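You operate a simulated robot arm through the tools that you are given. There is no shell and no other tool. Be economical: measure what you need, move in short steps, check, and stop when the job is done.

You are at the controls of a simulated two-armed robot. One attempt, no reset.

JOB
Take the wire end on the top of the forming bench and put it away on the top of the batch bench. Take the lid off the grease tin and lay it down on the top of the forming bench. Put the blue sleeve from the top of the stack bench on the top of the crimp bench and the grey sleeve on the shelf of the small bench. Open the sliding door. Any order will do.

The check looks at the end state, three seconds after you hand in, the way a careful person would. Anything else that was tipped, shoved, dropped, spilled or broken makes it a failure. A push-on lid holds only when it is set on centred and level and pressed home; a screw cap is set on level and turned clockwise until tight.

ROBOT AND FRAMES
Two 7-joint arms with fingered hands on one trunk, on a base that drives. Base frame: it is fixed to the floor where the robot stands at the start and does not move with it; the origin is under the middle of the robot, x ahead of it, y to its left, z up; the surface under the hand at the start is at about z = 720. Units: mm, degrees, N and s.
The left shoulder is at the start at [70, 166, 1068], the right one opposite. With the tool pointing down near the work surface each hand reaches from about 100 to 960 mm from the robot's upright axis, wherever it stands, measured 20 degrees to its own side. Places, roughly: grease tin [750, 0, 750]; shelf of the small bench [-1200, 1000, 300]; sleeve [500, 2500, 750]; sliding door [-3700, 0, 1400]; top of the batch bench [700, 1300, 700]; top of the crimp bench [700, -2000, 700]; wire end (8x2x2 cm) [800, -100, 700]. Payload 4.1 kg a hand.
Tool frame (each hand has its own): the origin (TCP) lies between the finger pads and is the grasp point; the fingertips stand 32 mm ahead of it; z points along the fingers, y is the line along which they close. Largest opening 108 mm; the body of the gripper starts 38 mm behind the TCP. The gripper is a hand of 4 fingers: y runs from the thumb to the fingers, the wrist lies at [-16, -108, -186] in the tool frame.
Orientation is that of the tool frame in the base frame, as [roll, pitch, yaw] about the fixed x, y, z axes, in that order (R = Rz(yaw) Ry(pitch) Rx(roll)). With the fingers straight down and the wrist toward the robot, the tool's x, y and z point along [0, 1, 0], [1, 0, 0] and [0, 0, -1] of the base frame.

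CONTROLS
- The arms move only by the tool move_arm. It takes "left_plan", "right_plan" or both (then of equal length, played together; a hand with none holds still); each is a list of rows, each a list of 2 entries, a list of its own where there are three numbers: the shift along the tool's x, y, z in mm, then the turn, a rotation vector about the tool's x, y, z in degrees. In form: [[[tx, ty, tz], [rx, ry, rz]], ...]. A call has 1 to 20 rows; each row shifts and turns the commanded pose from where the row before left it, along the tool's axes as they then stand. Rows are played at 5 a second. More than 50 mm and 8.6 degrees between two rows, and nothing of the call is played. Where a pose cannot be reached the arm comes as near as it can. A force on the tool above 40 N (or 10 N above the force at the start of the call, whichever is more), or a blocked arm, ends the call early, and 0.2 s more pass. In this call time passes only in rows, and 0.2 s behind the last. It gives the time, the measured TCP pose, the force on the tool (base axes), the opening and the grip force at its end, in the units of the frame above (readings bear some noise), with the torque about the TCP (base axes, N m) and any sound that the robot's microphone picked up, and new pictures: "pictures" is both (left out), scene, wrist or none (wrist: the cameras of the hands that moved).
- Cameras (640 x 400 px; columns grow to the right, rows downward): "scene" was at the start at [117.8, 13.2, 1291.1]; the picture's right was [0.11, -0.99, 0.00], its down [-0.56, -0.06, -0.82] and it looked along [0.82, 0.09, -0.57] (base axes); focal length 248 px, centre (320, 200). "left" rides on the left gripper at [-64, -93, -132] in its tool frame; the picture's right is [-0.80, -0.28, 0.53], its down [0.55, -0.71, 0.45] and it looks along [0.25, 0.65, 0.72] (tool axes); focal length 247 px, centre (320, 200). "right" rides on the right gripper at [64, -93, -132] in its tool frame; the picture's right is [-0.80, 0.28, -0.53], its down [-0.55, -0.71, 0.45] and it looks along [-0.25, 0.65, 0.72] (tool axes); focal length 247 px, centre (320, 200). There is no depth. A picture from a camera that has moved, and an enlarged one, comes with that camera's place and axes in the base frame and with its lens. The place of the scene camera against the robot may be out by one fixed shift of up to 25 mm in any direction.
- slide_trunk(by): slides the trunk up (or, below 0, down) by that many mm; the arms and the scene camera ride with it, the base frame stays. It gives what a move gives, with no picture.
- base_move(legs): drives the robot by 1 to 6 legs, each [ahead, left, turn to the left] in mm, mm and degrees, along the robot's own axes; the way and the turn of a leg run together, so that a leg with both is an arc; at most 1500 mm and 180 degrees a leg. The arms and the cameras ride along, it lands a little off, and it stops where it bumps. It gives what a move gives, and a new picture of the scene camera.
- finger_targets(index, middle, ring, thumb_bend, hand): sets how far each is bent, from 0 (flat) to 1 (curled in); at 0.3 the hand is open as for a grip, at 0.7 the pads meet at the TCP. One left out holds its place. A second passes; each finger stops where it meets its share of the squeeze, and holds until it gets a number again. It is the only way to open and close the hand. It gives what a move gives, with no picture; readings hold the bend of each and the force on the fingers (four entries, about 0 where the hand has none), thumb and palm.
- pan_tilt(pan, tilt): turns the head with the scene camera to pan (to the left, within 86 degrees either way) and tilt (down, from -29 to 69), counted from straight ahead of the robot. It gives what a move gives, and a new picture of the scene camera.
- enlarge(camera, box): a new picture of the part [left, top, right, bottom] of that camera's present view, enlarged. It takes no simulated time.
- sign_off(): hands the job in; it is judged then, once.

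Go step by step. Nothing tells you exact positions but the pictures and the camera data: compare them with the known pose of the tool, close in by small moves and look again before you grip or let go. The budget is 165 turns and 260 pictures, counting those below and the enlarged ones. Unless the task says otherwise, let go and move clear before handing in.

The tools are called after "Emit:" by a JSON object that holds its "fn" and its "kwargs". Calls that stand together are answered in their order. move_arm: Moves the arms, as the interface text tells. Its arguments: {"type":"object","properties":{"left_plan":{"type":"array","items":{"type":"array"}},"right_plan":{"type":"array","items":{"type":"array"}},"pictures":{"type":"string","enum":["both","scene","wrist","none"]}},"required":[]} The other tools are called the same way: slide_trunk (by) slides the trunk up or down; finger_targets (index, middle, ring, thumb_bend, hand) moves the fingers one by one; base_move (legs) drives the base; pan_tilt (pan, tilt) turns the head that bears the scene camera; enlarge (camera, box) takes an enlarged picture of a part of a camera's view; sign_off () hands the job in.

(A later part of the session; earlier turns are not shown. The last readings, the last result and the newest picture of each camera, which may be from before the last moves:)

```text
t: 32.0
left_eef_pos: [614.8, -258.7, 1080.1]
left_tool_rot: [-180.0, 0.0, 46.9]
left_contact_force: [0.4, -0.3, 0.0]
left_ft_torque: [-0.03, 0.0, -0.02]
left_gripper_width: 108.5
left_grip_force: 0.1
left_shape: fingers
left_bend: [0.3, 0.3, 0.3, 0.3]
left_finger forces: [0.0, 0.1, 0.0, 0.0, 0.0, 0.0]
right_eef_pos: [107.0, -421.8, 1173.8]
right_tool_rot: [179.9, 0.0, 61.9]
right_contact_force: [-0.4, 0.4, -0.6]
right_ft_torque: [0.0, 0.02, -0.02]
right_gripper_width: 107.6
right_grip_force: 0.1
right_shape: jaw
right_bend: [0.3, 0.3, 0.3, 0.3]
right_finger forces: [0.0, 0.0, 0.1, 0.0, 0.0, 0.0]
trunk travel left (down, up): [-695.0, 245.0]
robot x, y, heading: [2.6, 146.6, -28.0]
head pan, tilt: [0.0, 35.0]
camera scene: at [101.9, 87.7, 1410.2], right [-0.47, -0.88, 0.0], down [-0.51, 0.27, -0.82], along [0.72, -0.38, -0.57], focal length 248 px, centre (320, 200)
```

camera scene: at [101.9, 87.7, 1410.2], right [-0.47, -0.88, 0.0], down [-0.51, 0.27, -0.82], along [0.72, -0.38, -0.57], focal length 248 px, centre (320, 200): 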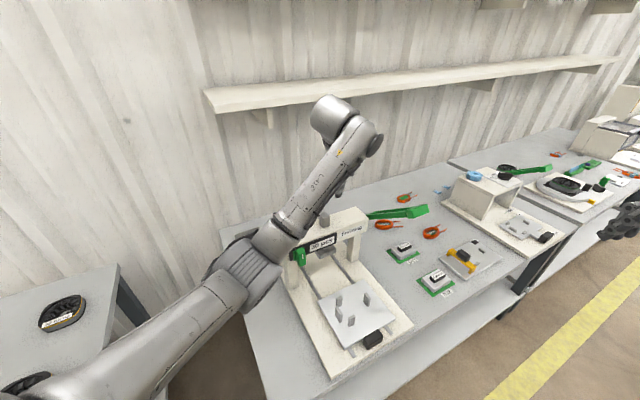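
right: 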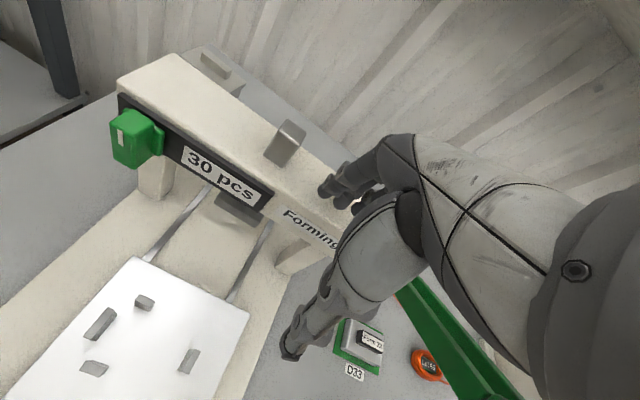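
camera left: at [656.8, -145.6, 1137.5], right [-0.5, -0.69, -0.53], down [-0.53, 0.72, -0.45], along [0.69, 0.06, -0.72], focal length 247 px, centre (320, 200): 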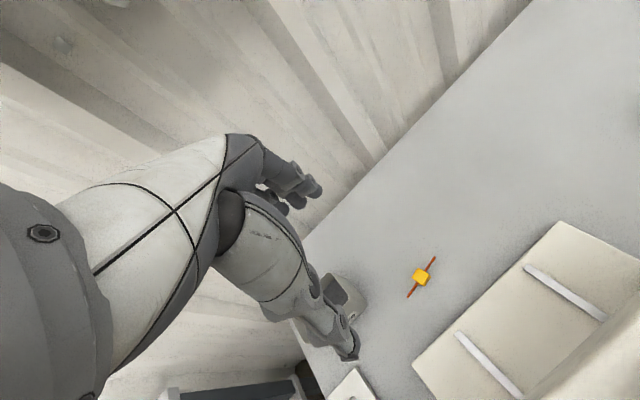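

I'll shift the robot sideways to stay within reach, then bring the left hand above the wire end.

Emit:
{"fn": "base_move", "kwargs": {"legs": [[37, -70, 0]]}}

Emit:
{"fn": "slide_trunk", "kwargs": {"by": 60}}

```text
t: 33.0
left_eef_pos: [613.9, -335.9, 1079.7]
left_tool_rot: [-179.9, 0.1, 47.1]
left_contact_force: [0.6, -0.5, 0.0]
left_ft_torque: [0.01, -0.01, 0.03]
left_gripper_width: 108.6
left_grip_force: 0.0
left_shape: fingers
left_bend: [0.3, 0.3, 0.3, 0.3]
left_finger forces: [0.0, 0.0, 0.1, 0.1, 0.0, 0.1]
right_eef_pos: [107.0, -500.1, 1173.6]
right_tool_rot: [-179.9, 0.0, 62.1]
right_contact_force: [1.4, -0.5, 0.1]
right_ft_torque: [0.0, 0.02, 0.03]
right_gripper_width: 108.0
right_grip_force: 0.1
right_shape: jaw
right_bend: [0.3, 0.3, 0.3, 0.3]
right_finger forces: [0.1, 0.0, 0.0, 0.0, 0.1, 0.1]
trunk travel left (down, up): [-695.0, 245.0]
robot x, y, heading: [-1.0, 67.4, -28.3]
head pan, tilt: [0.0, 35.0]
camera scene: at [101.5, 9.1, 1410.2], right [-0.47, -0.88, 0.0], down [-0.51, 0.27, -0.82], along [0.72, -0.38, -0.57], focal length 248 px, centre (320, 200)
```

scene: 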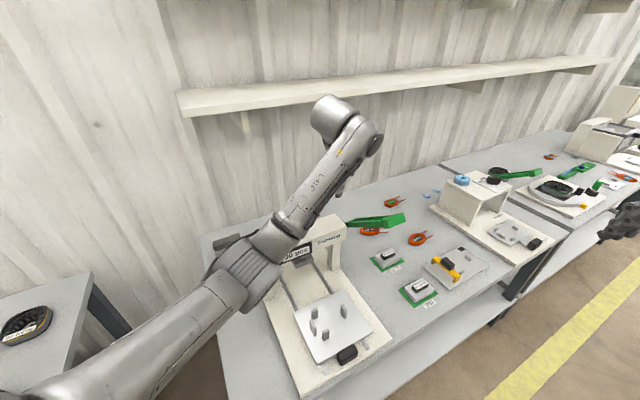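

```text
t: 34.0
left_eef_pos: [614.2, -335.6, 1139.4]
left_tool_rot: [180.0, 0.0, 47.0]
left_contact_force: [-0.2, 0.9, -0.6]
left_ft_torque: [0.04, 0.0, -0.05]
left_gripper_width: 108.4
left_grip_force: 0.1
left_shape: fingers
left_bend: [0.3, 0.3, 0.3, 0.3]
left_finger forces: [0.0, 0.0, 0.0, 0.0, 0.0, 0.0]
right_eef_pos: [106.7, -499.7, 1234.3]
right_tool_rot: [179.9, 0.0, 62.0]
right_contact_force: [-0.9, 0.7, 0.0]
right_ft_torque: [-0.01, -0.04, 0.0]
right_gripper_width: 107.6
right_grip_force: 0.1
right_shape: jaw
right_bend: [0.3, 0.3, 0.3, 0.3]
right_finger forces: [0.0, 0.0, 0.0, 0.0, 0.1, 0.0]
trunk travel left (down, up): [-755.0, 185.0]
robot x, y, heading: [-3.0, 71.4, -28.0]
head pan, tilt: [0.0, 35.0]
```

Emit:
{"fn": "move_arm", "kwargs": {"left_plan": [[[36, -1.4, 15], [0, 0, 0]], [[36, -1.4, 15], [0, 0, 0]], [[36, -1.4, 15], [0, 0, 0]], [[36, -1.4, 15], [0, 0, 0]], [[36, -1.4, 15], [0, 0, 0]], [[36, -1.4, 15], [0, 0, 0]], [[36, -1.4, 15], [0, 0, 0]], [[0, 0, 0], [0, 0, -7]], [[0, 0, 0], [0, 0, -7]], [[0, 0, 0], [0, 0, -7]], [[0, 0, 0], [0, 0, -7]], [[0, 0, 0], [7, 0, 0]], [[0, 0, 0], [7, 0, 0]], [[0, 0, 0], [6, 0, 0]]], "pictures": "both"}}

```text
t: 37.0
left_eef_pos: [778.3, -144.5, 1033.4]
left_tool_rot: [-159.9, 0.0, 75.1]
left_contact_force: [0.4, -0.7, -0.3]
left_ft_torque: [0.01, -0.01, -0.02]
left_gripper_width: 108.7
left_grip_force: 0.0
left_shape: fingers
left_bend: [0.3, 0.3, 0.3, 0.3]
left_finger forces: [0.0, 0.1, 0.0, 0.0, 0.0, 0.1]
right_eef_pos: [106.6, -500.7, 1233.5]
right_tool_rot: [-179.8, 0.0, 62.0]
right_contact_force: [-0.1, -0.3, 0.1]
right_ft_torque: [0.0, -0.01, 0.03]
right_gripper_width: 107.5
right_grip_force: 0.0
right_shape: jaw
right_bend: [0.3, 0.3, 0.3, 0.3]
right_finger forces: [0.1, 0.0, 0.0, 0.0, 0.1, 0.0]
trunk travel left (down, up): [-755.0, 185.0]
robot x, y, heading: [0.8, 70.2, -27.9]
head pan, tilt: [0.0, 35.0]
camera scene: at [101.3, 9.0, 1470.2], right [-0.47, -0.88, 0.0], down [-0.51, 0.27, -0.82], along [0.72, -0.38, -0.57], focal length 248 px, centre (320, 200)
camera left: at [722.2, -196.7, 1189.6], right [-0.64, -0.65, -0.4], down [-0.65, 0.74, -0.18], along [0.41, 0.15, -0.9], focal length 247 px, centre (320, 200)
```

scene: 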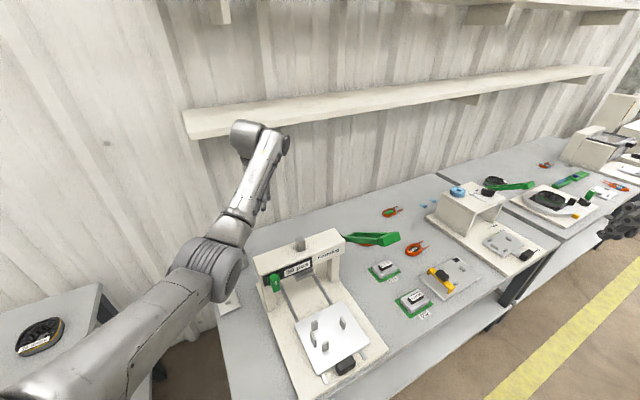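
left: 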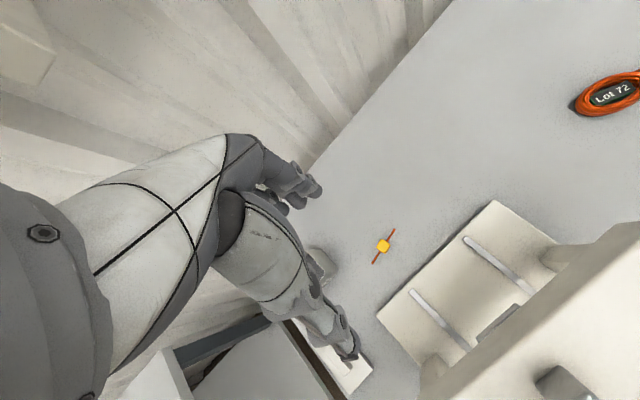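

The forearm now passes left of the press, and the wire end is at about (781, -142). I'll narrow the hand and go straight down.

Emit:
{"fn": "finger_targets", "kwargs": {"hand": "left", "index": 0.48, "middle": 0.48, "ring": 0.48, "thumb_bend": 0.48}}

Emit:
{"fn": "move_arm", "kwargs": {"left_plan": [[[0, 15.9, 43.8], [0, 0, 0]], [[0, 15.9, 43.8], [0, 0, 0]], [[0, 15.9, 43.8], [0, 0, 0]], [[0, 15.9, 43.8], [0, 0, 0]]], "pictures": "both"}}

```text
t: 38.0
left_eef_pos: [778.3, -144.4, 1033.3]
left_tool_rot: [-159.9, 0.0, 74.9]
left_contact_force: [0.8, 0.2, -0.3]
left_ft_torque: [0.02, -0.01, 0.02]
left_gripper_width: 61.6
left_grip_force: 0.0
left_shape: fingers
left_bend: [0.48, 0.48, 0.48, 0.48]
left_finger forces: [0.1, 0.1, 0.0, 0.0, 0.0, 0.1]
right_eef_pos: [108.4, -499.5, 1232.8]
right_tool_rot: [-179.9, 0.0, 62.0]
right_contact_force: [0.4, -0.4, -0.1]
right_ft_torque: [0.02, -0.03, -0.01]
right_gripper_width: 107.9
right_grip_force: 0.0
right_shape: jaw
right_bend: [0.3, 0.3, 0.3, 0.3]
right_finger forces: [0.0, 0.0, 0.0, 0.1, 0.0, 0.1]
trunk travel left (down, up): [-755.0, 185.0]
robot x, y, heading: [-1.3, 74.1, -27.9]
head pan, tilt: [0.0, 35.0]
```

```text
t: 39.0
left_eef_pos: [778.1, -144.2, 847.4]
left_tool_rot: [-159.9, 0.0, 75.0]
left_contact_force: [-0.6, 0.3, -0.2]
left_ft_torque: [0.01, 0.0, -0.01]
left_gripper_width: 61.0
left_grip_force: 0.1
left_shape: fingers
left_bend: [0.48, 0.48, 0.48, 0.48]
left_finger forces: [0.0, 0.0, 0.1, 0.0, 0.1, 0.0]
right_eef_pos: [108.2, -499.8, 1233.1]
right_tool_rot: [180.0, 0.0, 61.9]
right_contact_force: [-0.3, 0.0, -0.1]
right_ft_torque: [0.01, 0.03, 0.01]
right_gripper_width: 107.9
right_grip_force: 0.0
right_shape: jaw
right_bend: [0.3, 0.3, 0.3, 0.3]
right_finger forces: [0.1, 0.1, 0.0, 0.0, 0.0, 0.0]
trunk travel left (down, up): [-755.0, 185.0]
robot x, y, heading: [3.7, 67.7, -28.3]
head pan, tilt: [0.0, 35.0]
camera scene: at [102.4, 9.1, 1470.2], right [-0.47, -0.88, 0.0], down [-0.51, 0.27, -0.82], along [0.72, -0.38, -0.57], focal length 248 px, centre (320, 200)
camera left: at [721.4, -196.0, 1002.3], right [-0.64, -0.66, -0.4], down [-0.65, 0.74, -0.18], along [0.42, 0.15, -0.9], focal length 247 px, centre (320, 200)
```

scene: 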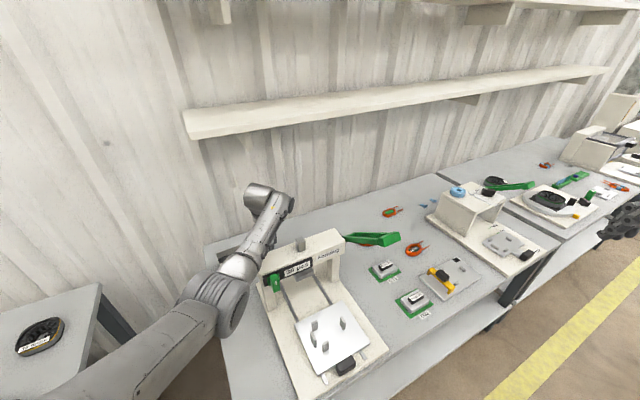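
left: 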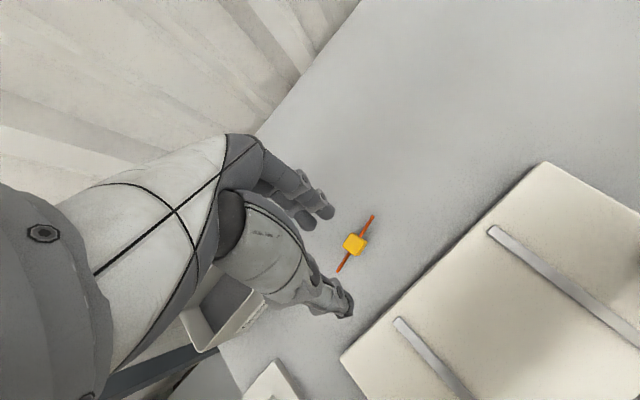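

Emit:
{"fn": "move_arm", "kwargs": {"left_plan": [[[0, 12, 33], [0, 0, 0]], [[1, 13, 32], [0, 0, 0]]], "pictures": "wrist"}}

Emit:
{"fn": "enlarge", "kwargs": {"camera": "scene", "box": [160, 150, 400, 320]}}

```text
t: 39.6
left_eef_pos: [778.3, -144.6, 778.3]
left_tool_rot: [-160.0, 0.0, 75.1]
left_contact_force: [0.1, 0.8, 0.1]
left_ft_torque: [0.01, -0.02, -0.02]
left_gripper_width: 61.3
left_grip_force: 0.0
left_shape: fingers
left_bend: [0.48, 0.48, 0.48, 0.48]
left_finger forces: [0.0, 0.1, 0.1, 0.0, 0.1, 0.1]
right_eef_pos: [107.9, -500.2, 1232.6]
right_tool_rot: [-179.9, 0.0, 62.0]
right_contact_force: [0.2, -0.2, 0.1]
right_ft_torque: [-0.01, 0.01, -0.02]
right_gripper_width: 107.7
right_grip_force: 0.1
right_shape: jaw
right_bend: [0.3, 0.3, 0.3, 0.3]
right_finger forces: [0.0, 0.0, 0.1, 0.1, 0.0, 0.0]
trunk travel left (down, up): [-755.0, 185.0]
robot x, y, heading: [0.7, 69.7, -27.7]
head pan, tilt: [0.0, 35.0]
camera left: at [721.7, -196.5, 933.4], right [-0.64, -0.65, -0.4], down [-0.65, 0.74, -0.18], along [0.42, 0.15, -0.9], focal length 247 px, centre (320, 200)
```

left: 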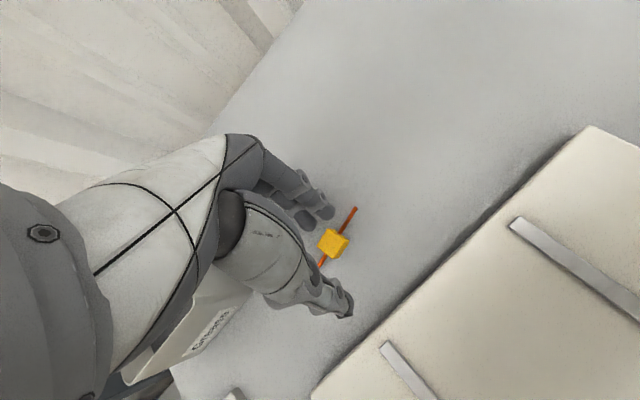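

```text
2.35 times, centred on (280, 235) of scene
camera zoom: at [102.2, 9.0, 1470.2], right [-0.47, -0.88, 0.0], down [-0.51, 0.27, -0.82], along [0.72, -0.38, -0.57], focal length 583 px, centre (414, 118)
```

zoom: 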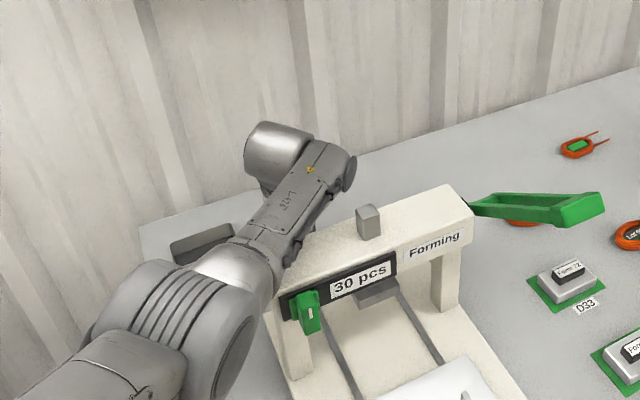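

The hand is aligned and the forearm still clears the bar. I'll go down in small steps.

Emit:
{"fn": "move_arm", "kwargs": {"left_plan": [[[0, 4, 7], [0, 0, 0]], [[0, 3, 7], [0, 0, 0]]], "pictures": "none"}}

Emit:
{"fn": "enlarge", "kwargs": {"camera": "left", "box": [220, 140, 440, 350]}}

Emit:
{"fn": "enlarge", "kwargs": {"camera": "scene", "box": [190, 170, 310, 270]}}

```text
t: 40.2
left_eef_pos: [780.5, -147.2, 767.6]
left_tool_rot: [-160.4, 0.1, 74.9]
left_contact_force: [1.5, -3.5, 15.2]
left_ft_torque: [-0.34, -0.49, -0.07]
left_gripper_width: 58.9
left_grip_force: 8.0
left_shape: fingers
left_bend: [0.5, 0.48, 0.48, 0.48]
left_finger forces: [12.4, 3.0, 0.0, 0.0, 0.0, 0.0]
right_eef_pos: [105.1, -500.6, 1233.8]
right_tool_rot: [180.0, -0.1, 62.0]
right_contact_force: [0.3, -0.1, 1.0]
right_ft_torque: [0.03, 0.0, -0.03]
right_gripper_width: 107.4
right_grip_force: 0.2
right_shape: jaw
right_bend: [0.3, 0.3, 0.3, 0.3]
right_finger forces: [0.0, 0.1, 0.0, 0.0, 0.0, 0.0]
trunk travel left (down, up): [-755.0, 185.0]
robot x, y, heading: [1.2, 73.0, -28.0]
head pan, tilt: [0.0, 35.0]
```

```text
1.90 times, centred on (330, 245) of left
camera zoom: at [722.8, -197.3, 922.2], right [-0.64, -0.66, -0.41], down [-0.64, 0.74, -0.19], along [0.42, 0.14, -0.9], focal length 470 px, centre (301, 114)
```

zoom: 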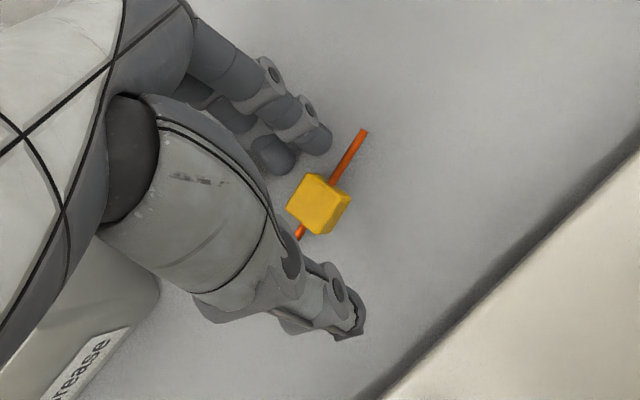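

```text
4.00 times, centred on (250, 220) of scene
camera zoom: at [97.8, 9.5, 1470.9], right [-0.47, -0.88, 0.0], down [-0.5, 0.27, -0.82], along [0.72, -0.38, -0.57], focal length 991 px, centre (600, 120)
```

zoom: 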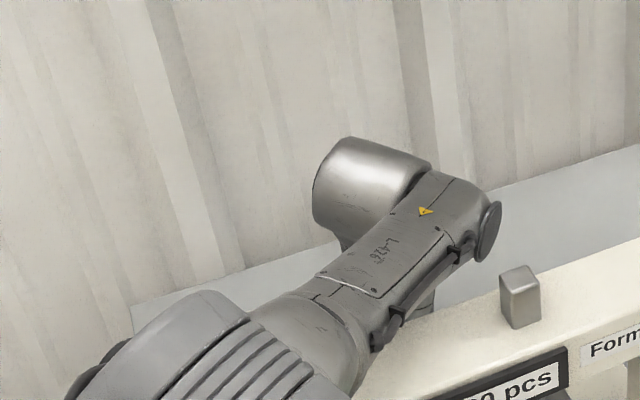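

The index finger touched the bench, so I'll back up, cut the tilt to about 12° and narrow the hand more before going down again.

Emit:
{"fn": "move_arm", "kwargs": {"left_plan": [[[0, -4, -9], [0, 0, 0]], [[0, 0, 0], [-8, 0, 0]]], "pictures": "none"}}

Emit:
{"fn": "finger_targets", "kwargs": {"hand": "left", "index": 0.55, "middle": 0.55, "ring": 0.55, "thumb_bend": 0.55}}

Emit:
{"fn": "move_arm", "kwargs": {"left_plan": [[[0, 0, 0], [0, 0, 0]]], "pictures": "both"}}

```text
t: 40.8
left_eef_pos: [788.1, -148.8, 789.7]
left_tool_rot: [-169.3, 0.3, 75.0]
left_contact_force: [-1.0, 0.2, 0.8]
left_ft_torque: [-0.01, -0.02, 0.0]
left_gripper_width: 61.0
left_grip_force: 0.1
left_shape: fingers
left_bend: [0.48, 0.48, 0.48, 0.48]
left_finger forces: [0.0, 0.1, 0.0, 0.0, 0.0, 0.0]
right_eef_pos: [106.0, -499.5, 1235.8]
right_tool_rot: [179.9, 0.1, 61.9]
right_contact_force: [0.1, 0.0, 0.6]
right_ft_torque: [0.03, -0.04, -0.01]
right_gripper_width: 107.9
right_grip_force: 0.0
right_shape: jaw
right_bend: [0.3, 0.3, 0.3, 0.3]
right_finger forces: [0.0, 0.0, 0.0, 0.1, 0.1, 0.1]
trunk travel left (down, up): [-755.0, 185.0]
robot x, y, heading: [2.1, 73.6, -28.2]
head pan, tilt: [0.0, 35.0]
```

```text
t: 41.8
left_eef_pos: [788.4, -149.0, 790.1]
left_tool_rot: [-169.5, 0.4, 74.8]
left_contact_force: [0.8, 0.7, -0.1]
left_ft_torque: [0.02, -0.04, 0.02]
left_gripper_width: 42.7
left_grip_force: 0.2
left_shape: fingers
left_bend: [0.55, 0.55, 0.55, 0.55]
left_finger forces: [0.0, 0.0, 0.0, 0.1, 0.1, 0.1]
right_eef_pos: [105.9, -496.5, 1235.8]
right_tool_rot: [179.9, 0.0, 62.0]
right_contact_force: [-0.7, 0.4, -0.3]
right_ft_torque: [0.0, 0.02, 0.0]
right_gripper_width: 107.6
right_grip_force: 0.0
right_shape: jaw
right_bend: [0.3, 0.3, 0.3, 0.3]
right_finger forces: [0.1, 0.1, 0.0, 0.0, 0.1, 0.0]
trunk travel left (down, up): [-755.0, 185.0]
robot x, y, heading: [2.2, 71.1, -28.2]
head pan, tilt: [0.0, 35.0]
```

```text
t: 42.2
left_eef_pos: [787.8, -150.0, 789.9]
left_tool_rot: [-169.6, 0.4, 74.9]
left_contact_force: [0.3, -0.7, 0.3]
left_ft_torque: [-0.01, -0.02, 0.01]
left_gripper_width: 42.6
left_grip_force: 0.0
left_shape: fingers
left_bend: [0.55, 0.55, 0.55, 0.55]
left_finger forces: [0.0, 0.1, 0.1, 0.0, 0.1, 0.0]
right_eef_pos: [104.5, -497.7, 1234.5]
right_tool_rot: [179.9, 0.0, 62.0]
right_contact_force: [0.1, -0.4, -0.6]
right_ft_torque: [-0.01, -0.01, 0.01]
right_gripper_width: 108.0
right_grip_force: 0.2
right_shape: jaw
right_bend: [0.3, 0.3, 0.3, 0.3]
right_finger forces: [0.1, 0.0, 0.0, 0.0, 0.1, 0.1]
trunk travel left (down, up): [-755.0, 185.0]
robot x, y, heading: [0.2, 68.5, -28.0]
head pan, tilt: [0.0, 35.0]
camera scene: at [98.4, 12.4, 1470.9], right [-0.47, -0.88, 0.0], down [-0.5, 0.27, -0.82], along [0.72, -0.39, -0.57], focal length 248 px, centre (320, 200)
camera left: at [706.5, -193.3, 936.8], right [-0.57, -0.68, -0.47], down [-0.61, 0.73, -0.32], along [0.55, 0.1, -0.83], focal length 247 px, centre (320, 200)
```

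scene: 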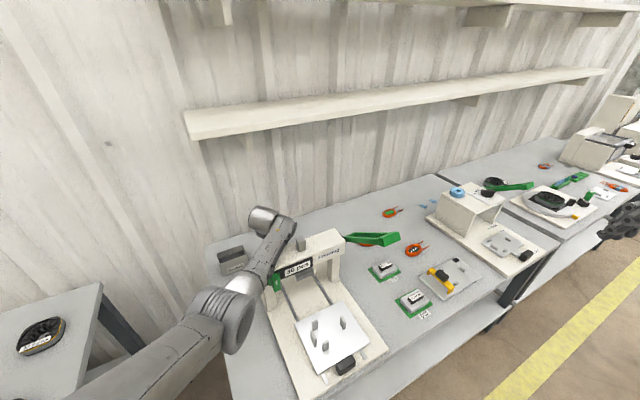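
left: 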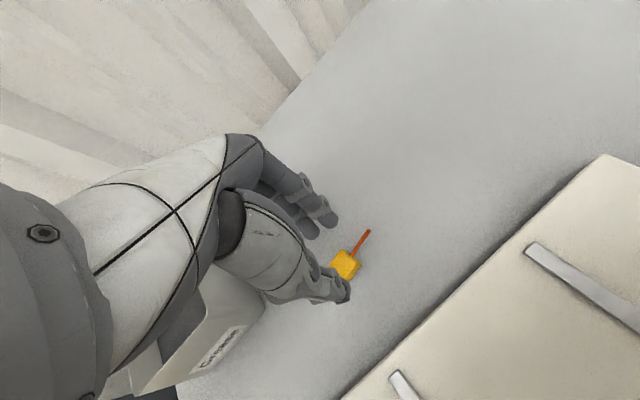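

The arm isn't reaching its commanded pose, which suggests the forearm is resting on the press bar. I'll raise it right away and check.

Emit:
{"fn": "move_arm", "kwargs": {"left_plan": [[[0, -5, -20], [0, 0, 0]], [[0, -10, -30], [0, 0, 0]], [[0, -10, -40], [0, 0, 0]]], "pictures": "both"}}

Emit:
{"fn": "enlarge", "kwargs": {"camera": "scene", "box": [180, 180, 400, 380]}}

```text
t: 43.0
left_eef_pos: [773.1, -143.4, 863.7]
left_tool_rot: [-167.9, 0.0, 75.1]
left_contact_force: [-0.8, 0.0, -0.3]
left_ft_torque: [0.0, -0.03, -0.05]
left_gripper_width: 42.5
left_grip_force: 0.1
left_shape: fingers
left_bend: [0.55, 0.55, 0.55, 0.55]
left_finger forces: [0.0, 0.0, 0.1, 0.0, 0.0, 0.0]
right_eef_pos: [107.1, -499.9, 1233.3]
right_tool_rot: [-179.9, -0.1, 62.0]
right_contact_force: [-0.1, 0.2, -1.2]
right_ft_torque: [-0.03, 0.01, -0.01]
right_gripper_width: 107.8
right_grip_force: 0.1
right_shape: jaw
right_bend: [0.3, 0.3, 0.3, 0.3]
right_finger forces: [0.1, 0.0, 0.0, 0.1, 0.0, 0.0]
trunk travel left (down, up): [-755.0, 185.0]
robot x, y, heading: [-3.9, 69.0, -27.7]
head pan, tilt: [0.0, 35.0]
camera scene: at [100.6, 10.4, 1469.9], right [-0.47, -0.88, 0.0], down [-0.51, 0.27, -0.82], along [0.72, -0.38, -0.57], focal length 248 px, centre (320, 200)
camera left: at [696.2, -188.9, 1011.5], right [-0.58, -0.67, -0.46], down [-0.61, 0.73, -0.29], along [0.53, 0.11, -0.84], focal length 247 px, centre (320, 200)
```

scene: 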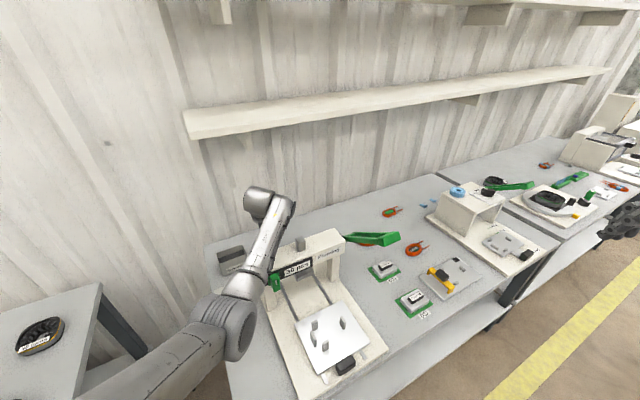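
left: 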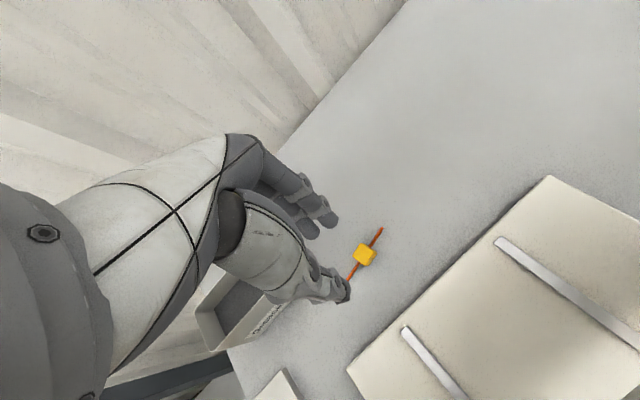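

```text
2.00 times, centred on (290, 280) of scene
camera zoom: at [100.6, 10.4, 1469.9], right [-0.47, -0.88, 0.0], down [-0.51, 0.27, -0.82], along [0.72, -0.38, -0.57], focal length 495 px, centre (380, 40)
```

zoom: 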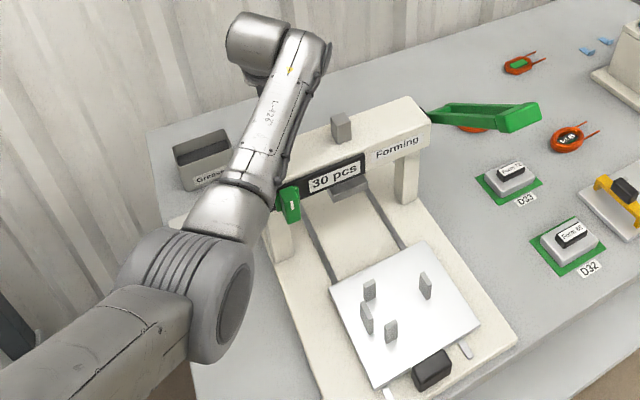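

The press looks unmoved, so I need to approach from further left. First I'll lift clear and look down at how much room the base has in front of the bench.

Emit:
{"fn": "move_arm", "kwargs": {"left_plan": [[[0, -10, -40], [0, 0, 0]], [[0, -10, -40], [0, 0, 0]], [[0, -10, -40], [0, 0, 0]], [[0, -10, -40], [0, 0, 0]], [[0, -10, -40], [0, 0, 0]]], "pictures": "none"}}

Emit:
{"fn": "pan_tilt", "kwargs": {"pan": 28, "tilt": 69}}

```text
t: 44.2
left_eef_pos: [768.4, -140.5, 1071.4]
left_tool_rot: [-168.0, -0.1, 75.0]
left_contact_force: [-0.7, 0.4, -0.1]
left_ft_torque: [0.0, -0.01, -0.03]
left_gripper_width: 42.5
left_grip_force: 0.1
left_shape: fingers
left_bend: [0.55, 0.55, 0.55, 0.55]
left_finger forces: [0.1, 0.1, 0.1, 0.0, 0.0, 0.0]
right_eef_pos: [106.2, -499.6, 1233.5]
right_tool_rot: [-180.0, 0.0, 62.0]
right_contact_force: [-0.3, 0.2, -0.7]
right_ft_torque: [0.01, -0.01, 0.01]
right_gripper_width: 107.6
right_grip_force: 0.0
right_shape: jaw
right_bend: [0.3, 0.3, 0.3, 0.3]
right_finger forces: [0.0, 0.0, 0.0, 0.1, 0.0, 0.0]
trunk travel left (down, up): [-755.0, 185.0]
robot x, y, heading: [-2.6, 69.6, -27.9]
head pan, tilt: [0.0, 35.0]
```

```text
t: 45.2
left_eef_pos: [769.4, -139.6, 1070.8]
left_tool_rot: [-168.0, 0.0, 75.0]
left_contact_force: [-0.2, -0.5, 0.5]
left_ft_torque: [0.01, 0.0, -0.02]
left_gripper_width: 42.3
left_grip_force: 0.1
left_shape: fingers
left_bend: [0.55, 0.55, 0.55, 0.55]
left_finger forces: [0.0, 0.1, 0.1, 0.0, 0.1, 0.0]
right_eef_pos: [107.3, -499.3, 1234.8]
right_tool_rot: [180.0, 0.0, 62.0]
right_contact_force: [0.6, -0.1, 0.5]
right_ft_torque: [-0.01, -0.01, 0.05]
right_gripper_width: 107.9
right_grip_force: 0.2
right_shape: jaw
right_bend: [0.3, 0.3, 0.3, 0.3]
right_finger forces: [0.0, 0.0, 0.0, 0.0, 0.0, 0.0]
trunk travel left (down, up): [-755.0, 185.0]
robot x, y, heading: [3.4, 68.3, -27.7]
head pan, tilt: [28.0, 68.8]
camera scene: at [79.5, 50.7, 1426.6], right [0.0, -1.0, 0.0], down [-0.93, 0.0, -0.36], along [0.36, 0.0, -0.93], focal length 248 px, centre (320, 200)
```

scene: 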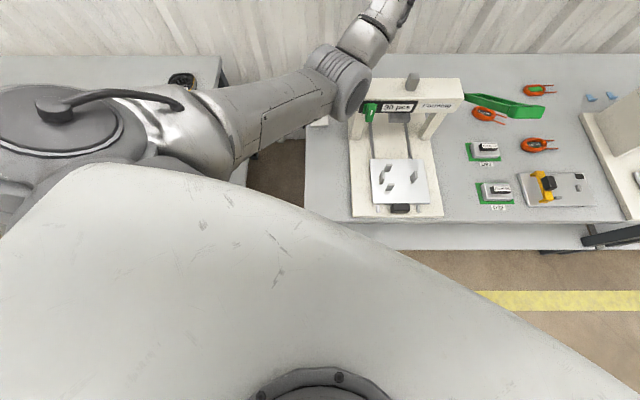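

The forearm needs to come from further left, so I'll stand the robot more to the left, turn it right, and lean the hand sideways with the wrist to the left.

Emit:
{"fn": "base_move", "kwargs": {"legs": [[-70, 169, 0], [0, 0, -17]]}}

Emit:
{"fn": "pan_tilt", "kwargs": {"pan": 10, "tilt": 35}}

```text
t: 47.7
left_eef_pos: [691.4, -175.9, 1070.4]
left_tool_rot: [-168.0, -0.1, 57.9]
left_contact_force: [0.9, -0.5, 0.7]
left_ft_torque: [0.02, 0.04, -0.01]
left_gripper_width: 42.4
left_grip_force: 0.0
left_shape: fingers
left_bend: [0.55, 0.55, 0.55, 0.55]
left_finger forces: [0.0, 0.0, 0.0, 0.0, 0.1, 0.0]
right_eef_pos: [-48.0, -325.9, 1232.1]
right_tool_rot: [-179.9, 0.1, 45.0]
right_contact_force: [0.7, -0.5, 0.0]
right_ft_torque: [0.03, 0.0, 0.02]
right_gripper_width: 108.1
right_grip_force: 0.0
right_shape: jaw
right_bend: [0.3, 0.3, 0.3, 0.3]
right_finger forces: [0.0, 0.1, 0.1, 0.0, 0.1, 0.1]
trunk travel left (down, up): [-755.0, 185.0]
robot x, y, heading: [17.5, 254.2, -44.8]
head pan, tilt: [28.0, 68.8]
camera scene: at [86.5, 201.9, 1426.5], right [-0.29, -0.96, 0.0], down [-0.89, 0.27, -0.36], along [0.35, -0.11, -0.93], focal length 248 px, centre (320, 200)
```

scene: 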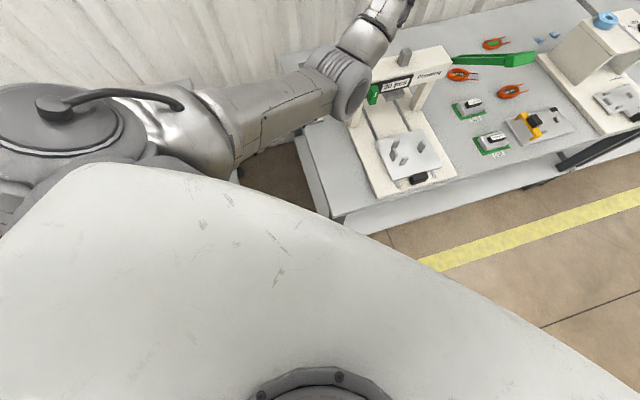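

```text
t: 48.7
left_eef_pos: [693.0, -176.1, 1071.3]
left_tool_rot: [-168.0, -0.1, 57.8]
left_contact_force: [-0.4, -1.6, -0.6]
left_ft_torque: [0.0, 0.0, 0.03]
left_gripper_width: 42.4
left_grip_force: 0.0
left_shape: fingers
left_bend: [0.55, 0.55, 0.55, 0.55]
left_finger forces: [0.0, 0.0, 0.0, 0.0, 0.0, 0.1]
right_eef_pos: [-46.2, -325.5, 1232.9]
right_tool_rot: [-180.0, 0.0, 44.9]
right_contact_force: [0.3, -0.4, 0.5]
right_ft_torque: [-0.01, 0.0, 0.01]
right_gripper_width: 107.8
right_grip_force: 0.0
right_shape: jaw
right_bend: [0.3, 0.3, 0.3, 0.3]
right_finger forces: [0.0, 0.0, 0.0, 0.0, 0.0, 0.0]
trunk travel left (down, up): [-755.0, 185.0]
robot x, y, heading: [18.8, 253.5, -45.2]
head pan, tilt: [10.0, 35.0]
camera scene: at [105.0, 168.4, 1470.1], right [-0.57, -0.82, 0.0], down [-0.47, 0.33, -0.82], along [0.67, -0.47, -0.57], focal length 248 px, centre (320, 200)
```

scene: 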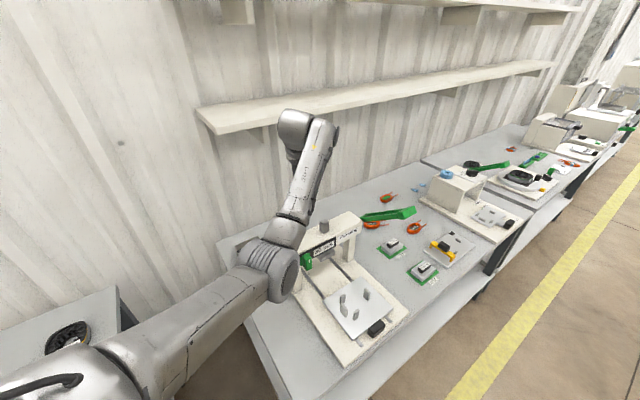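

Emit:
{"fn": "move_arm", "kwargs": {"left_plan": [[[0, 0, 0], [-6, 0, 0]], [[0, 0, 0], [-6, 0, 0]], [[25, 19, 0], [0, 0, -7]], [[25, 19, 0], [0, 0, -7]], [[25, 19, 0], [0, 0, -6]], [[0, 0, 0], [6, 0, 0]], [[0, 0, 0], [6, 0, 0]], [[0, 0, 0], [6, 0, 0]], [[0, 0, 0], [0, -8, 0]], [[0, 0, 0], [0, -8, 0]], [[0, 0, 0], [0, -8, 0]]], "pictures": "both"}}

```text
t: 51.1
left_eef_pos: [774.5, -132.1, 1071.4]
left_tool_rot: [-160.3, 22.8, 85.8]
left_contact_force: [0.4, 0.5, -0.5]
left_ft_torque: [0.0, -0.04, -0.01]
left_gripper_width: 42.5
left_grip_force: 0.0
left_shape: fingers
left_bend: [0.55, 0.55, 0.55, 0.55]
left_finger forces: [0.0, 0.0, 0.1, 0.0, 0.0, 0.1]
right_eef_pos: [-47.3, -325.6, 1233.4]
right_tool_rot: [180.0, 0.0, 44.9]
right_contact_force: [-0.2, -0.9, -0.4]
right_ft_torque: [0.01, -0.02, 0.02]
right_gripper_width: 107.8
right_grip_force: 0.2
right_shape: jaw
right_bend: [0.3, 0.3, 0.3, 0.3]
right_finger forces: [0.0, 0.0, 0.0, 0.0, 0.1, 0.1]
trunk travel left (down, up): [-755.0, 185.0]
robot x, y, heading: [17.2, 246.1, -45.2]
head pan, tilt: [10.0, 35.0]
camera scene: at [105.0, 168.6, 1470.3], right [-0.57, -0.82, 0.0], down [-0.47, 0.33, -0.82], along [0.67, -0.47, -0.57], focal length 248 px, centre (320, 200)
camera left: at [732.5, -128.4, 1239.0], right [-0.51, -0.86, -0.06], down [-0.78, 0.49, -0.38], along [0.36, -0.15, -0.92], focal length 247 px, centre (320, 200)
```

scene: 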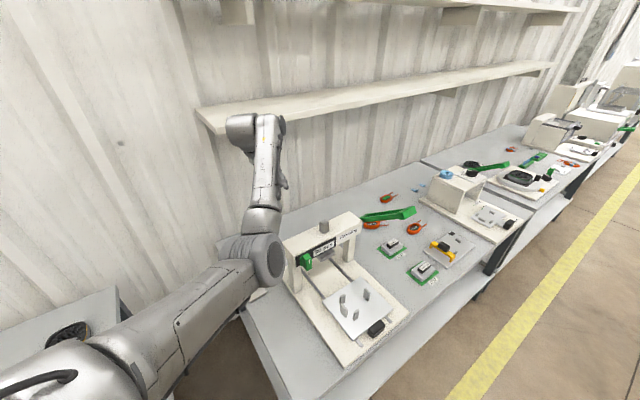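
left: 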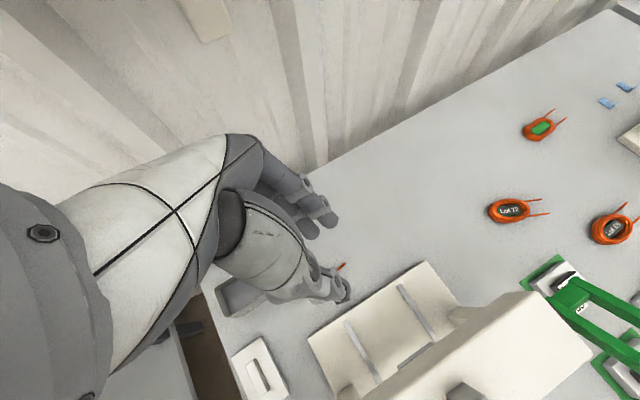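

The forearm now passes well left of the press. I'll curl the lower ring finger out of the way and descend.

Emit:
{"fn": "finger_targets", "kwargs": {"hand": "left", "index": 0.5, "middle": 0.5, "ring": 1.0, "thumb_bend": 0.45}}

Emit:
{"fn": "move_arm", "kwargs": {"left_plan": [[[15.2, 15.2, 38.7], [0, 0, 0]], [[15.2, 15.2, 38.7], [0, 0, 0]], [[15.2, 15.2, 38.7], [0, 0, 0]], [[15.2, 15.2, 38.7], [0, 0, 0]], [[15.2, 15.2, 38.7], [0, 0, 0]]], "pictures": "both"}}

```text
t: 52.1
left_eef_pos: [775.2, -133.0, 1071.1]
left_tool_rot: [-160.5, 22.9, 85.7]
left_contact_force: [-0.1, 0.2, -0.3]
left_ft_torque: [0.0, 0.02, 0.0]
left_gripper_width: 61.7
left_grip_force: 0.0
left_shape: fingers
left_bend: [0.5, 0.5, 1.0, 0.45]
left_finger forces: [0.0, 0.0, 0.0, 0.0, 0.0, 0.0]
right_eef_pos: [-46.5, -327.0, 1233.0]
right_tool_rot: [-180.0, 0.0, 44.9]
right_contact_force: [0.6, -0.1, 0.5]
right_ft_torque: [-0.01, -0.01, 0.02]
right_gripper_width: 108.0
right_grip_force: 0.2
right_shape: jaw
right_bend: [0.3, 0.3, 0.3, 0.3]
right_finger forces: [0.0, 0.0, 0.0, 0.0, 0.0, 0.1]
trunk travel left (down, up): [-755.0, 185.0]
robot x, y, heading: [15.9, 250.6, -44.9]
head pan, tilt: [10.0, 35.0]
```

```text
t: 53.3
left_eef_pos: [783.1, -141.4, 849.8]
left_tool_rot: [-160.3, 22.7, 85.8]
left_contact_force: [0.3, -0.2, -0.9]
left_ft_torque: [0.03, -0.02, -0.03]
left_gripper_width: 62.1
left_grip_force: 0.0
left_shape: fingers
left_bend: [0.5, 0.5, 1.0, 0.45]
left_finger forces: [0.0, 0.1, 0.0, 0.0, 0.1, 0.0]
right_eef_pos: [-47.4, -325.8, 1233.9]
right_tool_rot: [-179.8, 0.0, 45.0]
right_contact_force: [-0.1, -0.7, 0.6]
right_ft_torque: [0.0, -0.01, -0.01]
right_gripper_width: 107.6
right_grip_force: 0.0
right_shape: jaw
right_bend: [0.3, 0.3, 0.3, 0.3]
right_finger forces: [0.0, 0.0, 0.0, 0.0, 0.0, 0.0]
trunk travel left (down, up): [-755.0, 185.0]
robot x, y, heading: [18.9, 253.1, -45.0]
head pan, tilt: [10.0, 35.0]
camera scene: at [105.6, 168.2, 1470.2], right [-0.57, -0.82, 0.0], down [-0.47, 0.33, -0.82], along [0.67, -0.47, -0.57], focal length 248 px, centre (320, 200)
camera left: at [739.6, -138.2, 1017.5], right [-0.51, -0.86, -0.07], down [-0.78, 0.49, -0.38], along [0.36, -0.14, -0.92], focal length 247 px, centre (320, 200)
```

scene: 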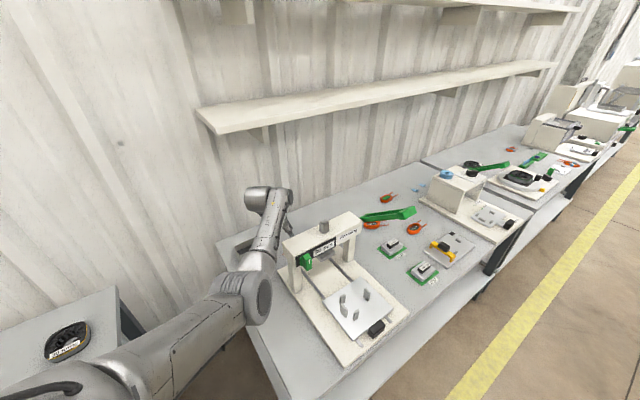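
left: 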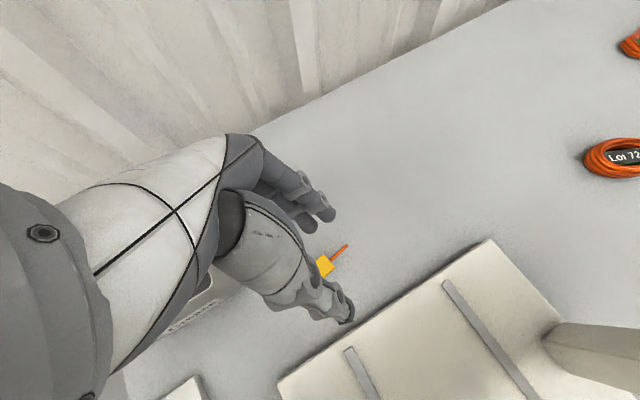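

Emit:
{"fn": "move_arm", "kwargs": {"left_plan": [[[10.6, 8.1, 27], [0, 0, 0]], [[10.6, 8.1, 27], [0, 0, 0]]], "pictures": "none"}}

Emit:
{"fn": "enlarge", "kwargs": {"camera": "left", "box": [220, 140, 440, 350]}}

Emit:
{"fn": "enlarge", "kwargs": {"camera": "scene", "box": [180, 170, 380, 330]}}

```text
t: 53.9
left_eef_pos: [777.2, -144.8, 790.1]
left_tool_rot: [-160.4, 22.7, 85.7]
left_contact_force: [-0.6, -0.8, -0.4]
left_ft_torque: [0.02, 0.0, 0.01]
left_gripper_width: 62.1
left_grip_force: 0.0
left_shape: fingers
left_bend: [0.5, 0.5, 1.0, 0.45]
left_finger forces: [0.0, 0.0, 0.1, 0.0, 0.0, 0.0]
right_eef_pos: [-47.2, -325.7, 1235.0]
right_tool_rot: [-179.9, 0.0, 45.0]
right_contact_force: [0.2, -0.3, -0.6]
right_ft_torque: [0.0, 0.0, -0.01]
right_gripper_width: 107.9
right_grip_force: 0.0
right_shape: jaw
right_bend: [0.3, 0.3, 0.3, 0.3]
right_finger forces: [0.1, 0.0, 0.0, 0.0, 0.1, 0.0]
trunk travel left (down, up): [-755.0, 185.0]
robot x, y, heading: [16.0, 252.3, -45.2]
head pan, tilt: [10.0, 35.0]
```

```text
1.90 times, centred on (330, 245) of left
camera zoom: at [735.6, -141.2, 958.3], right [-0.51, -0.86, -0.07], down [-0.78, 0.49, -0.38], along [0.36, -0.14, -0.92], focal length 470 px, centre (301, 114)
```

zoom: 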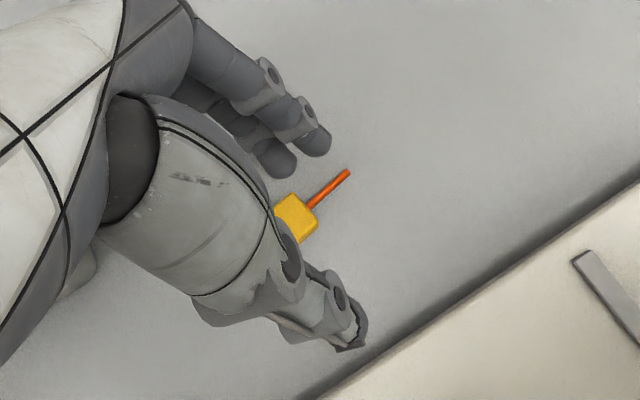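

```text
2.50 times, centred on (280, 250) of scene
camera zoom: at [105.4, 168.0, 1470.2], right [-0.57, -0.82, 0.0], down [-0.47, 0.33, -0.82], along [0.67, -0.47, -0.57], focal length 619 px, centre (420, 75)
```

zoom: 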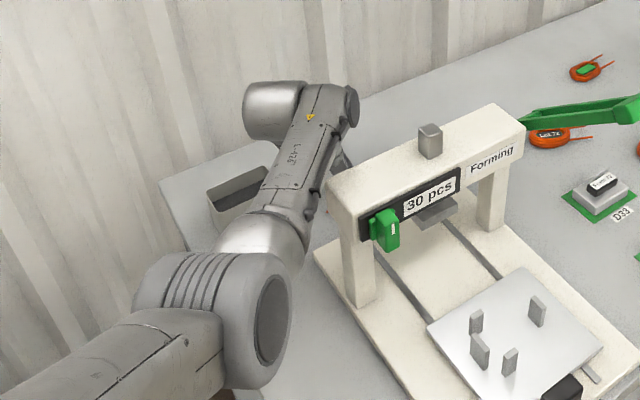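

Emit:
{"fn": "move_arm", "kwargs": {"left_plan": [[[15.9, 14.8, 10.7], [0, 0, 0]]], "pictures": "none"}}

Emit:
{"fn": "enlarge", "kwargs": {"camera": "left", "box": [220, 140, 440, 350]}}

```text
t: 54.3
left_eef_pos: [788.8, -135.8, 770.4]
left_tool_rot: [-160.4, 22.9, 85.9]
left_contact_force: [0.6, 0.1, 0.6]
left_ft_torque: [-0.04, 0.0, -0.02]
left_gripper_width: 62.1
left_grip_force: 0.0
left_shape: fingers
left_bend: [0.5, 0.5, 1.0, 0.45]
left_finger forces: [0.0, 0.0, 0.0, 0.1, 0.1, 0.1]
right_eef_pos: [-45.9, -325.7, 1233.5]
right_tool_rot: [-179.9, 0.0, 44.9]
right_contact_force: [0.5, -0.1, 0.3]
right_ft_torque: [-0.03, 0.03, 0.02]
right_gripper_width: 107.8
right_grip_force: 0.0
right_shape: jaw
right_bend: [0.3, 0.3, 0.3, 0.3]
right_finger forces: [0.1, 0.1, 0.0, 0.0, 0.0, 0.0]
trunk travel left (down, up): [-755.0, 185.0]
robot x, y, heading: [18.6, 249.7, -45.0]
head pan, tilt: [10.0, 35.0]
```

```text
1.90 times, centred on (330, 245) of left
camera zoom: at [746.8, -133.3, 937.7], right [-0.51, -0.86, -0.07], down [-0.78, 0.49, -0.38], along [0.36, -0.14, -0.92], focal length 470 px, centre (301, 114)
```

zoom: 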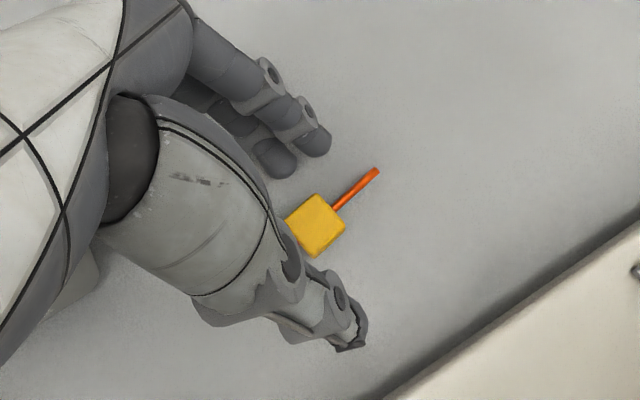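

Emit:
{"fn": "move_arm", "kwargs": {"left_plan": [[[2.7, 2.2, 6.1], [0, 0, 0]], [[1.5, 1.2, 3.5], [0, 0, 0]]], "pictures": "none"}}

Emit:
{"fn": "finger_targets", "kwargs": {"hand": "left", "index": 0.6, "middle": 0.6, "thumb_bend": 0.58}}

Emit:
{"fn": "enlarge", "kwargs": {"camera": "left", "box": [220, 140, 440, 350]}}

```text
t: 54.9
left_eef_pos: [790.5, -137.2, 765.4]
left_tool_rot: [-160.9, 22.9, 85.6]
left_contact_force: [6.4, -0.7, 18.4]
left_ft_torque: [-0.14, -0.62, 0.05]
left_gripper_width: 62.1
left_grip_force: 9.1
left_shape: fingers
left_bend: [0.5, 0.5, 1.0, 0.45]
left_finger forces: [0.1, 18.5, 0.0, 0.1, 0.1, 0.1]
right_eef_pos: [-49.3, -324.3, 1233.6]
right_tool_rot: [179.8, -0.1, 45.0]
right_contact_force: [-0.1, -0.3, -0.3]
right_ft_torque: [-0.02, -0.03, 0.03]
right_gripper_width: 107.6
right_grip_force: 0.0
right_shape: jaw
right_bend: [0.3, 0.3, 0.3, 0.3]
right_finger forces: [0.0, 0.0, 0.0, 0.0, 0.0, 0.1]
trunk travel left (down, up): [-755.0, 185.0]
robot x, y, heading: [19.0, 249.1, -44.7]
head pan, tilt: [10.0, 35.0]
```

```text
t: 55.9
left_eef_pos: [787.6, -136.3, 759.3]
left_tool_rot: [-160.4, 22.8, 85.8]
left_contact_force: [-2.2, -0.6, 2.9]
left_ft_torque: [0.0, 0.05, 0.02]
left_gripper_width: 33.5
left_grip_force: 1.6
left_shape: fingers
left_bend: [0.6, 0.62, 1.0, 0.57]
left_finger forces: [0.1, 3.7, 0.1, 0.1, 0.1, 0.1]
right_eef_pos: [-48.6, -325.1, 1233.9]
right_tool_rot: [-179.9, 0.1, 44.9]
right_contact_force: [-0.1, 0.2, -0.4]
right_ft_torque: [0.02, 0.02, 0.02]
right_gripper_width: 108.0
right_grip_force: 0.0
right_shape: jaw
right_bend: [0.3, 0.3, 0.3, 0.3]
right_finger forces: [0.1, 0.1, 0.0, 0.1, 0.0, 0.0]
trunk travel left (down, up): [-755.0, 185.0]
robot x, y, heading: [19.7, 251.8, -45.2]
head pan, tilt: [10.0, 35.0]
```

```text
1.90 times, centred on (330, 245) of left
camera zoom: at [745.0, -133.0, 927.1], right [-0.51, -0.86, -0.07], down [-0.78, 0.49, -0.38], along [0.36, -0.14, -0.92], focal length 470 px, centre (301, 114)
```

zoom: 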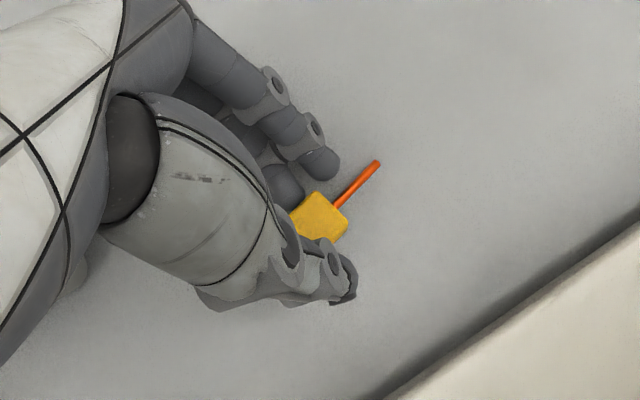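

The fingers straddle the block, so I'll close the grip.

Emit:
{"fn": "finger_targets", "kwargs": {"hand": "left", "index": 0.7, "middle": 0.74, "thumb_bend": 0.74}}

Emit:
{"fn": "enlarge", "kwargs": {"camera": "left", "box": [220, 140, 440, 350]}}

```text
t: 56.9
left_eef_pos: [787.7, -136.8, 760.9]
left_tool_rot: [-160.4, 22.7, 85.8]
left_contact_force: [0.6, 0.1, 2.7]
left_ft_torque: [0.02, 0.05, -0.03]
left_gripper_width: 11.3
left_grip_force: 9.0
left_shape: fingers
left_bend: [0.68, 0.73, 1.0, 0.67]
left_finger forces: [1.4, 6.5, 0.0, 0.0, 9.8, 0.0]
right_eef_pos: [-47.4, -326.0, 1234.3]
right_tool_rot: [180.0, 0.0, 45.0]
right_contact_force: [0.0, 0.3, -0.3]
right_ft_torque: [0.0, 0.02, 0.02]
right_gripper_width: 107.8
right_grip_force: 0.1
right_shape: jaw
right_bend: [0.3, 0.3, 0.3, 0.3]
right_finger forces: [0.0, 0.1, 0.1, 0.0, 0.0, 0.0]
trunk travel left (down, up): [-755.0, 185.0]
robot x, y, heading: [22.1, 251.5, -45.1]
head pan, tilt: [10.0, 35.0]
```

```text
1.90 times, centred on (330, 245) of left
camera zoom: at [745.6, -133.0, 927.4], right [-0.51, -0.86, -0.07], down [-0.78, 0.49, -0.38], along [0.36, -0.14, -0.92], focal length 470 px, centre (301, 114)
```

zoom: 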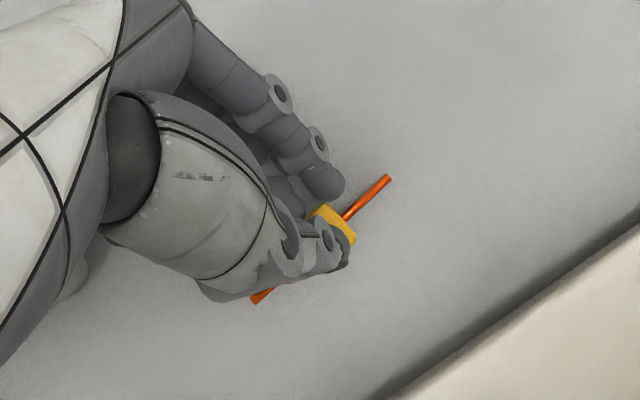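

Emit:
{"fn": "finger_targets", "kwargs": {"hand": "left", "index": 0.73, "middle": 0.77, "thumb_bend": 0.77}}

Emit:
{"fn": "move_arm", "kwargs": {"left_plan": [[[-4, -3.1, -8.7], [0, 0, 0]], [[-8, -6.2, -17], [0, 0, 0]], [[-12, -9.3, -26], [0, 0, 0]]], "pictures": "wrist"}}

```text
t: 57.9
left_eef_pos: [787.7, -137.0, 761.3]
left_tool_rot: [-160.6, 22.8, 85.7]
left_contact_force: [0.0, 0.1, 6.7]
left_ft_torque: [-0.14, 0.02, 0.0]
left_gripper_width: 2.8
left_grip_force: 11.6
left_shape: fingers
left_bend: [0.72, 0.77, 1.0, 0.7]
left_finger forces: [12.4, 0.1, 0.0, 0.0, 11.3, 0.1]
right_eef_pos: [-48.0, -325.0, 1232.9]
right_tool_rot: [180.0, 0.1, 44.9]
right_contact_force: [0.2, 0.6, -1.5]
right_ft_torque: [-0.01, 0.01, -0.01]
right_gripper_width: 107.9
right_grip_force: 0.0
right_shape: jaw
right_bend: [0.3, 0.3, 0.3, 0.3]
right_finger forces: [0.0, 0.0, 0.1, 0.0, 0.1, 0.0]
trunk travel left (down, up): [-755.0, 185.0]
robot x, y, heading: [17.9, 249.6, -45.0]
head pan, tilt: [10.0, 35.0]
```

```text
t: 58.7
left_eef_pos: [787.3, -139.2, 819.1]
left_tool_rot: [-160.4, 22.8, 85.7]
left_contact_force: [-0.1, 0.7, -0.4]
left_ft_torque: [0.04, -0.02, 0.01]
left_gripper_width: 3.2
left_grip_force: 7.3
left_shape: fingers
left_bend: [0.72, 0.77, 1.0, 0.72]
left_finger forces: [6.2, 0.0, 0.0, 0.0, 8.3, 0.0]
right_eef_pos: [-47.6, -326.8, 1233.0]
right_tool_rot: [179.9, 0.0, 45.0]
right_contact_force: [-0.6, 0.1, 0.1]
right_ft_torque: [0.0, 0.02, 0.0]
right_gripper_width: 107.7
right_grip_force: 0.1
right_shape: jaw
right_bend: [0.3, 0.3, 0.3, 0.3]
right_finger forces: [0.0, 0.0, 0.1, 0.1, 0.1, 0.0]
trunk travel left (down, up): [-755.0, 185.0]
robot x, y, heading: [19.2, 249.9, -45.1]
head pan, tilt: [10.0, 35.0]
camera left: at [744.7, -135.1, 986.3], right [-0.51, -0.86, -0.07], down [-0.78, 0.49, -0.38], along [0.36, -0.14, -0.92], focal length 247 px, centre (320, 200)
```

left: 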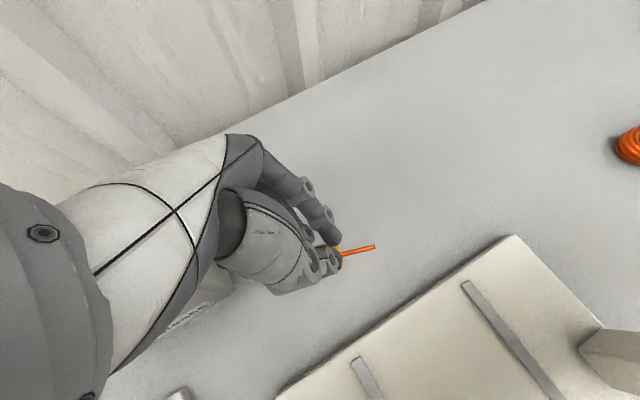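

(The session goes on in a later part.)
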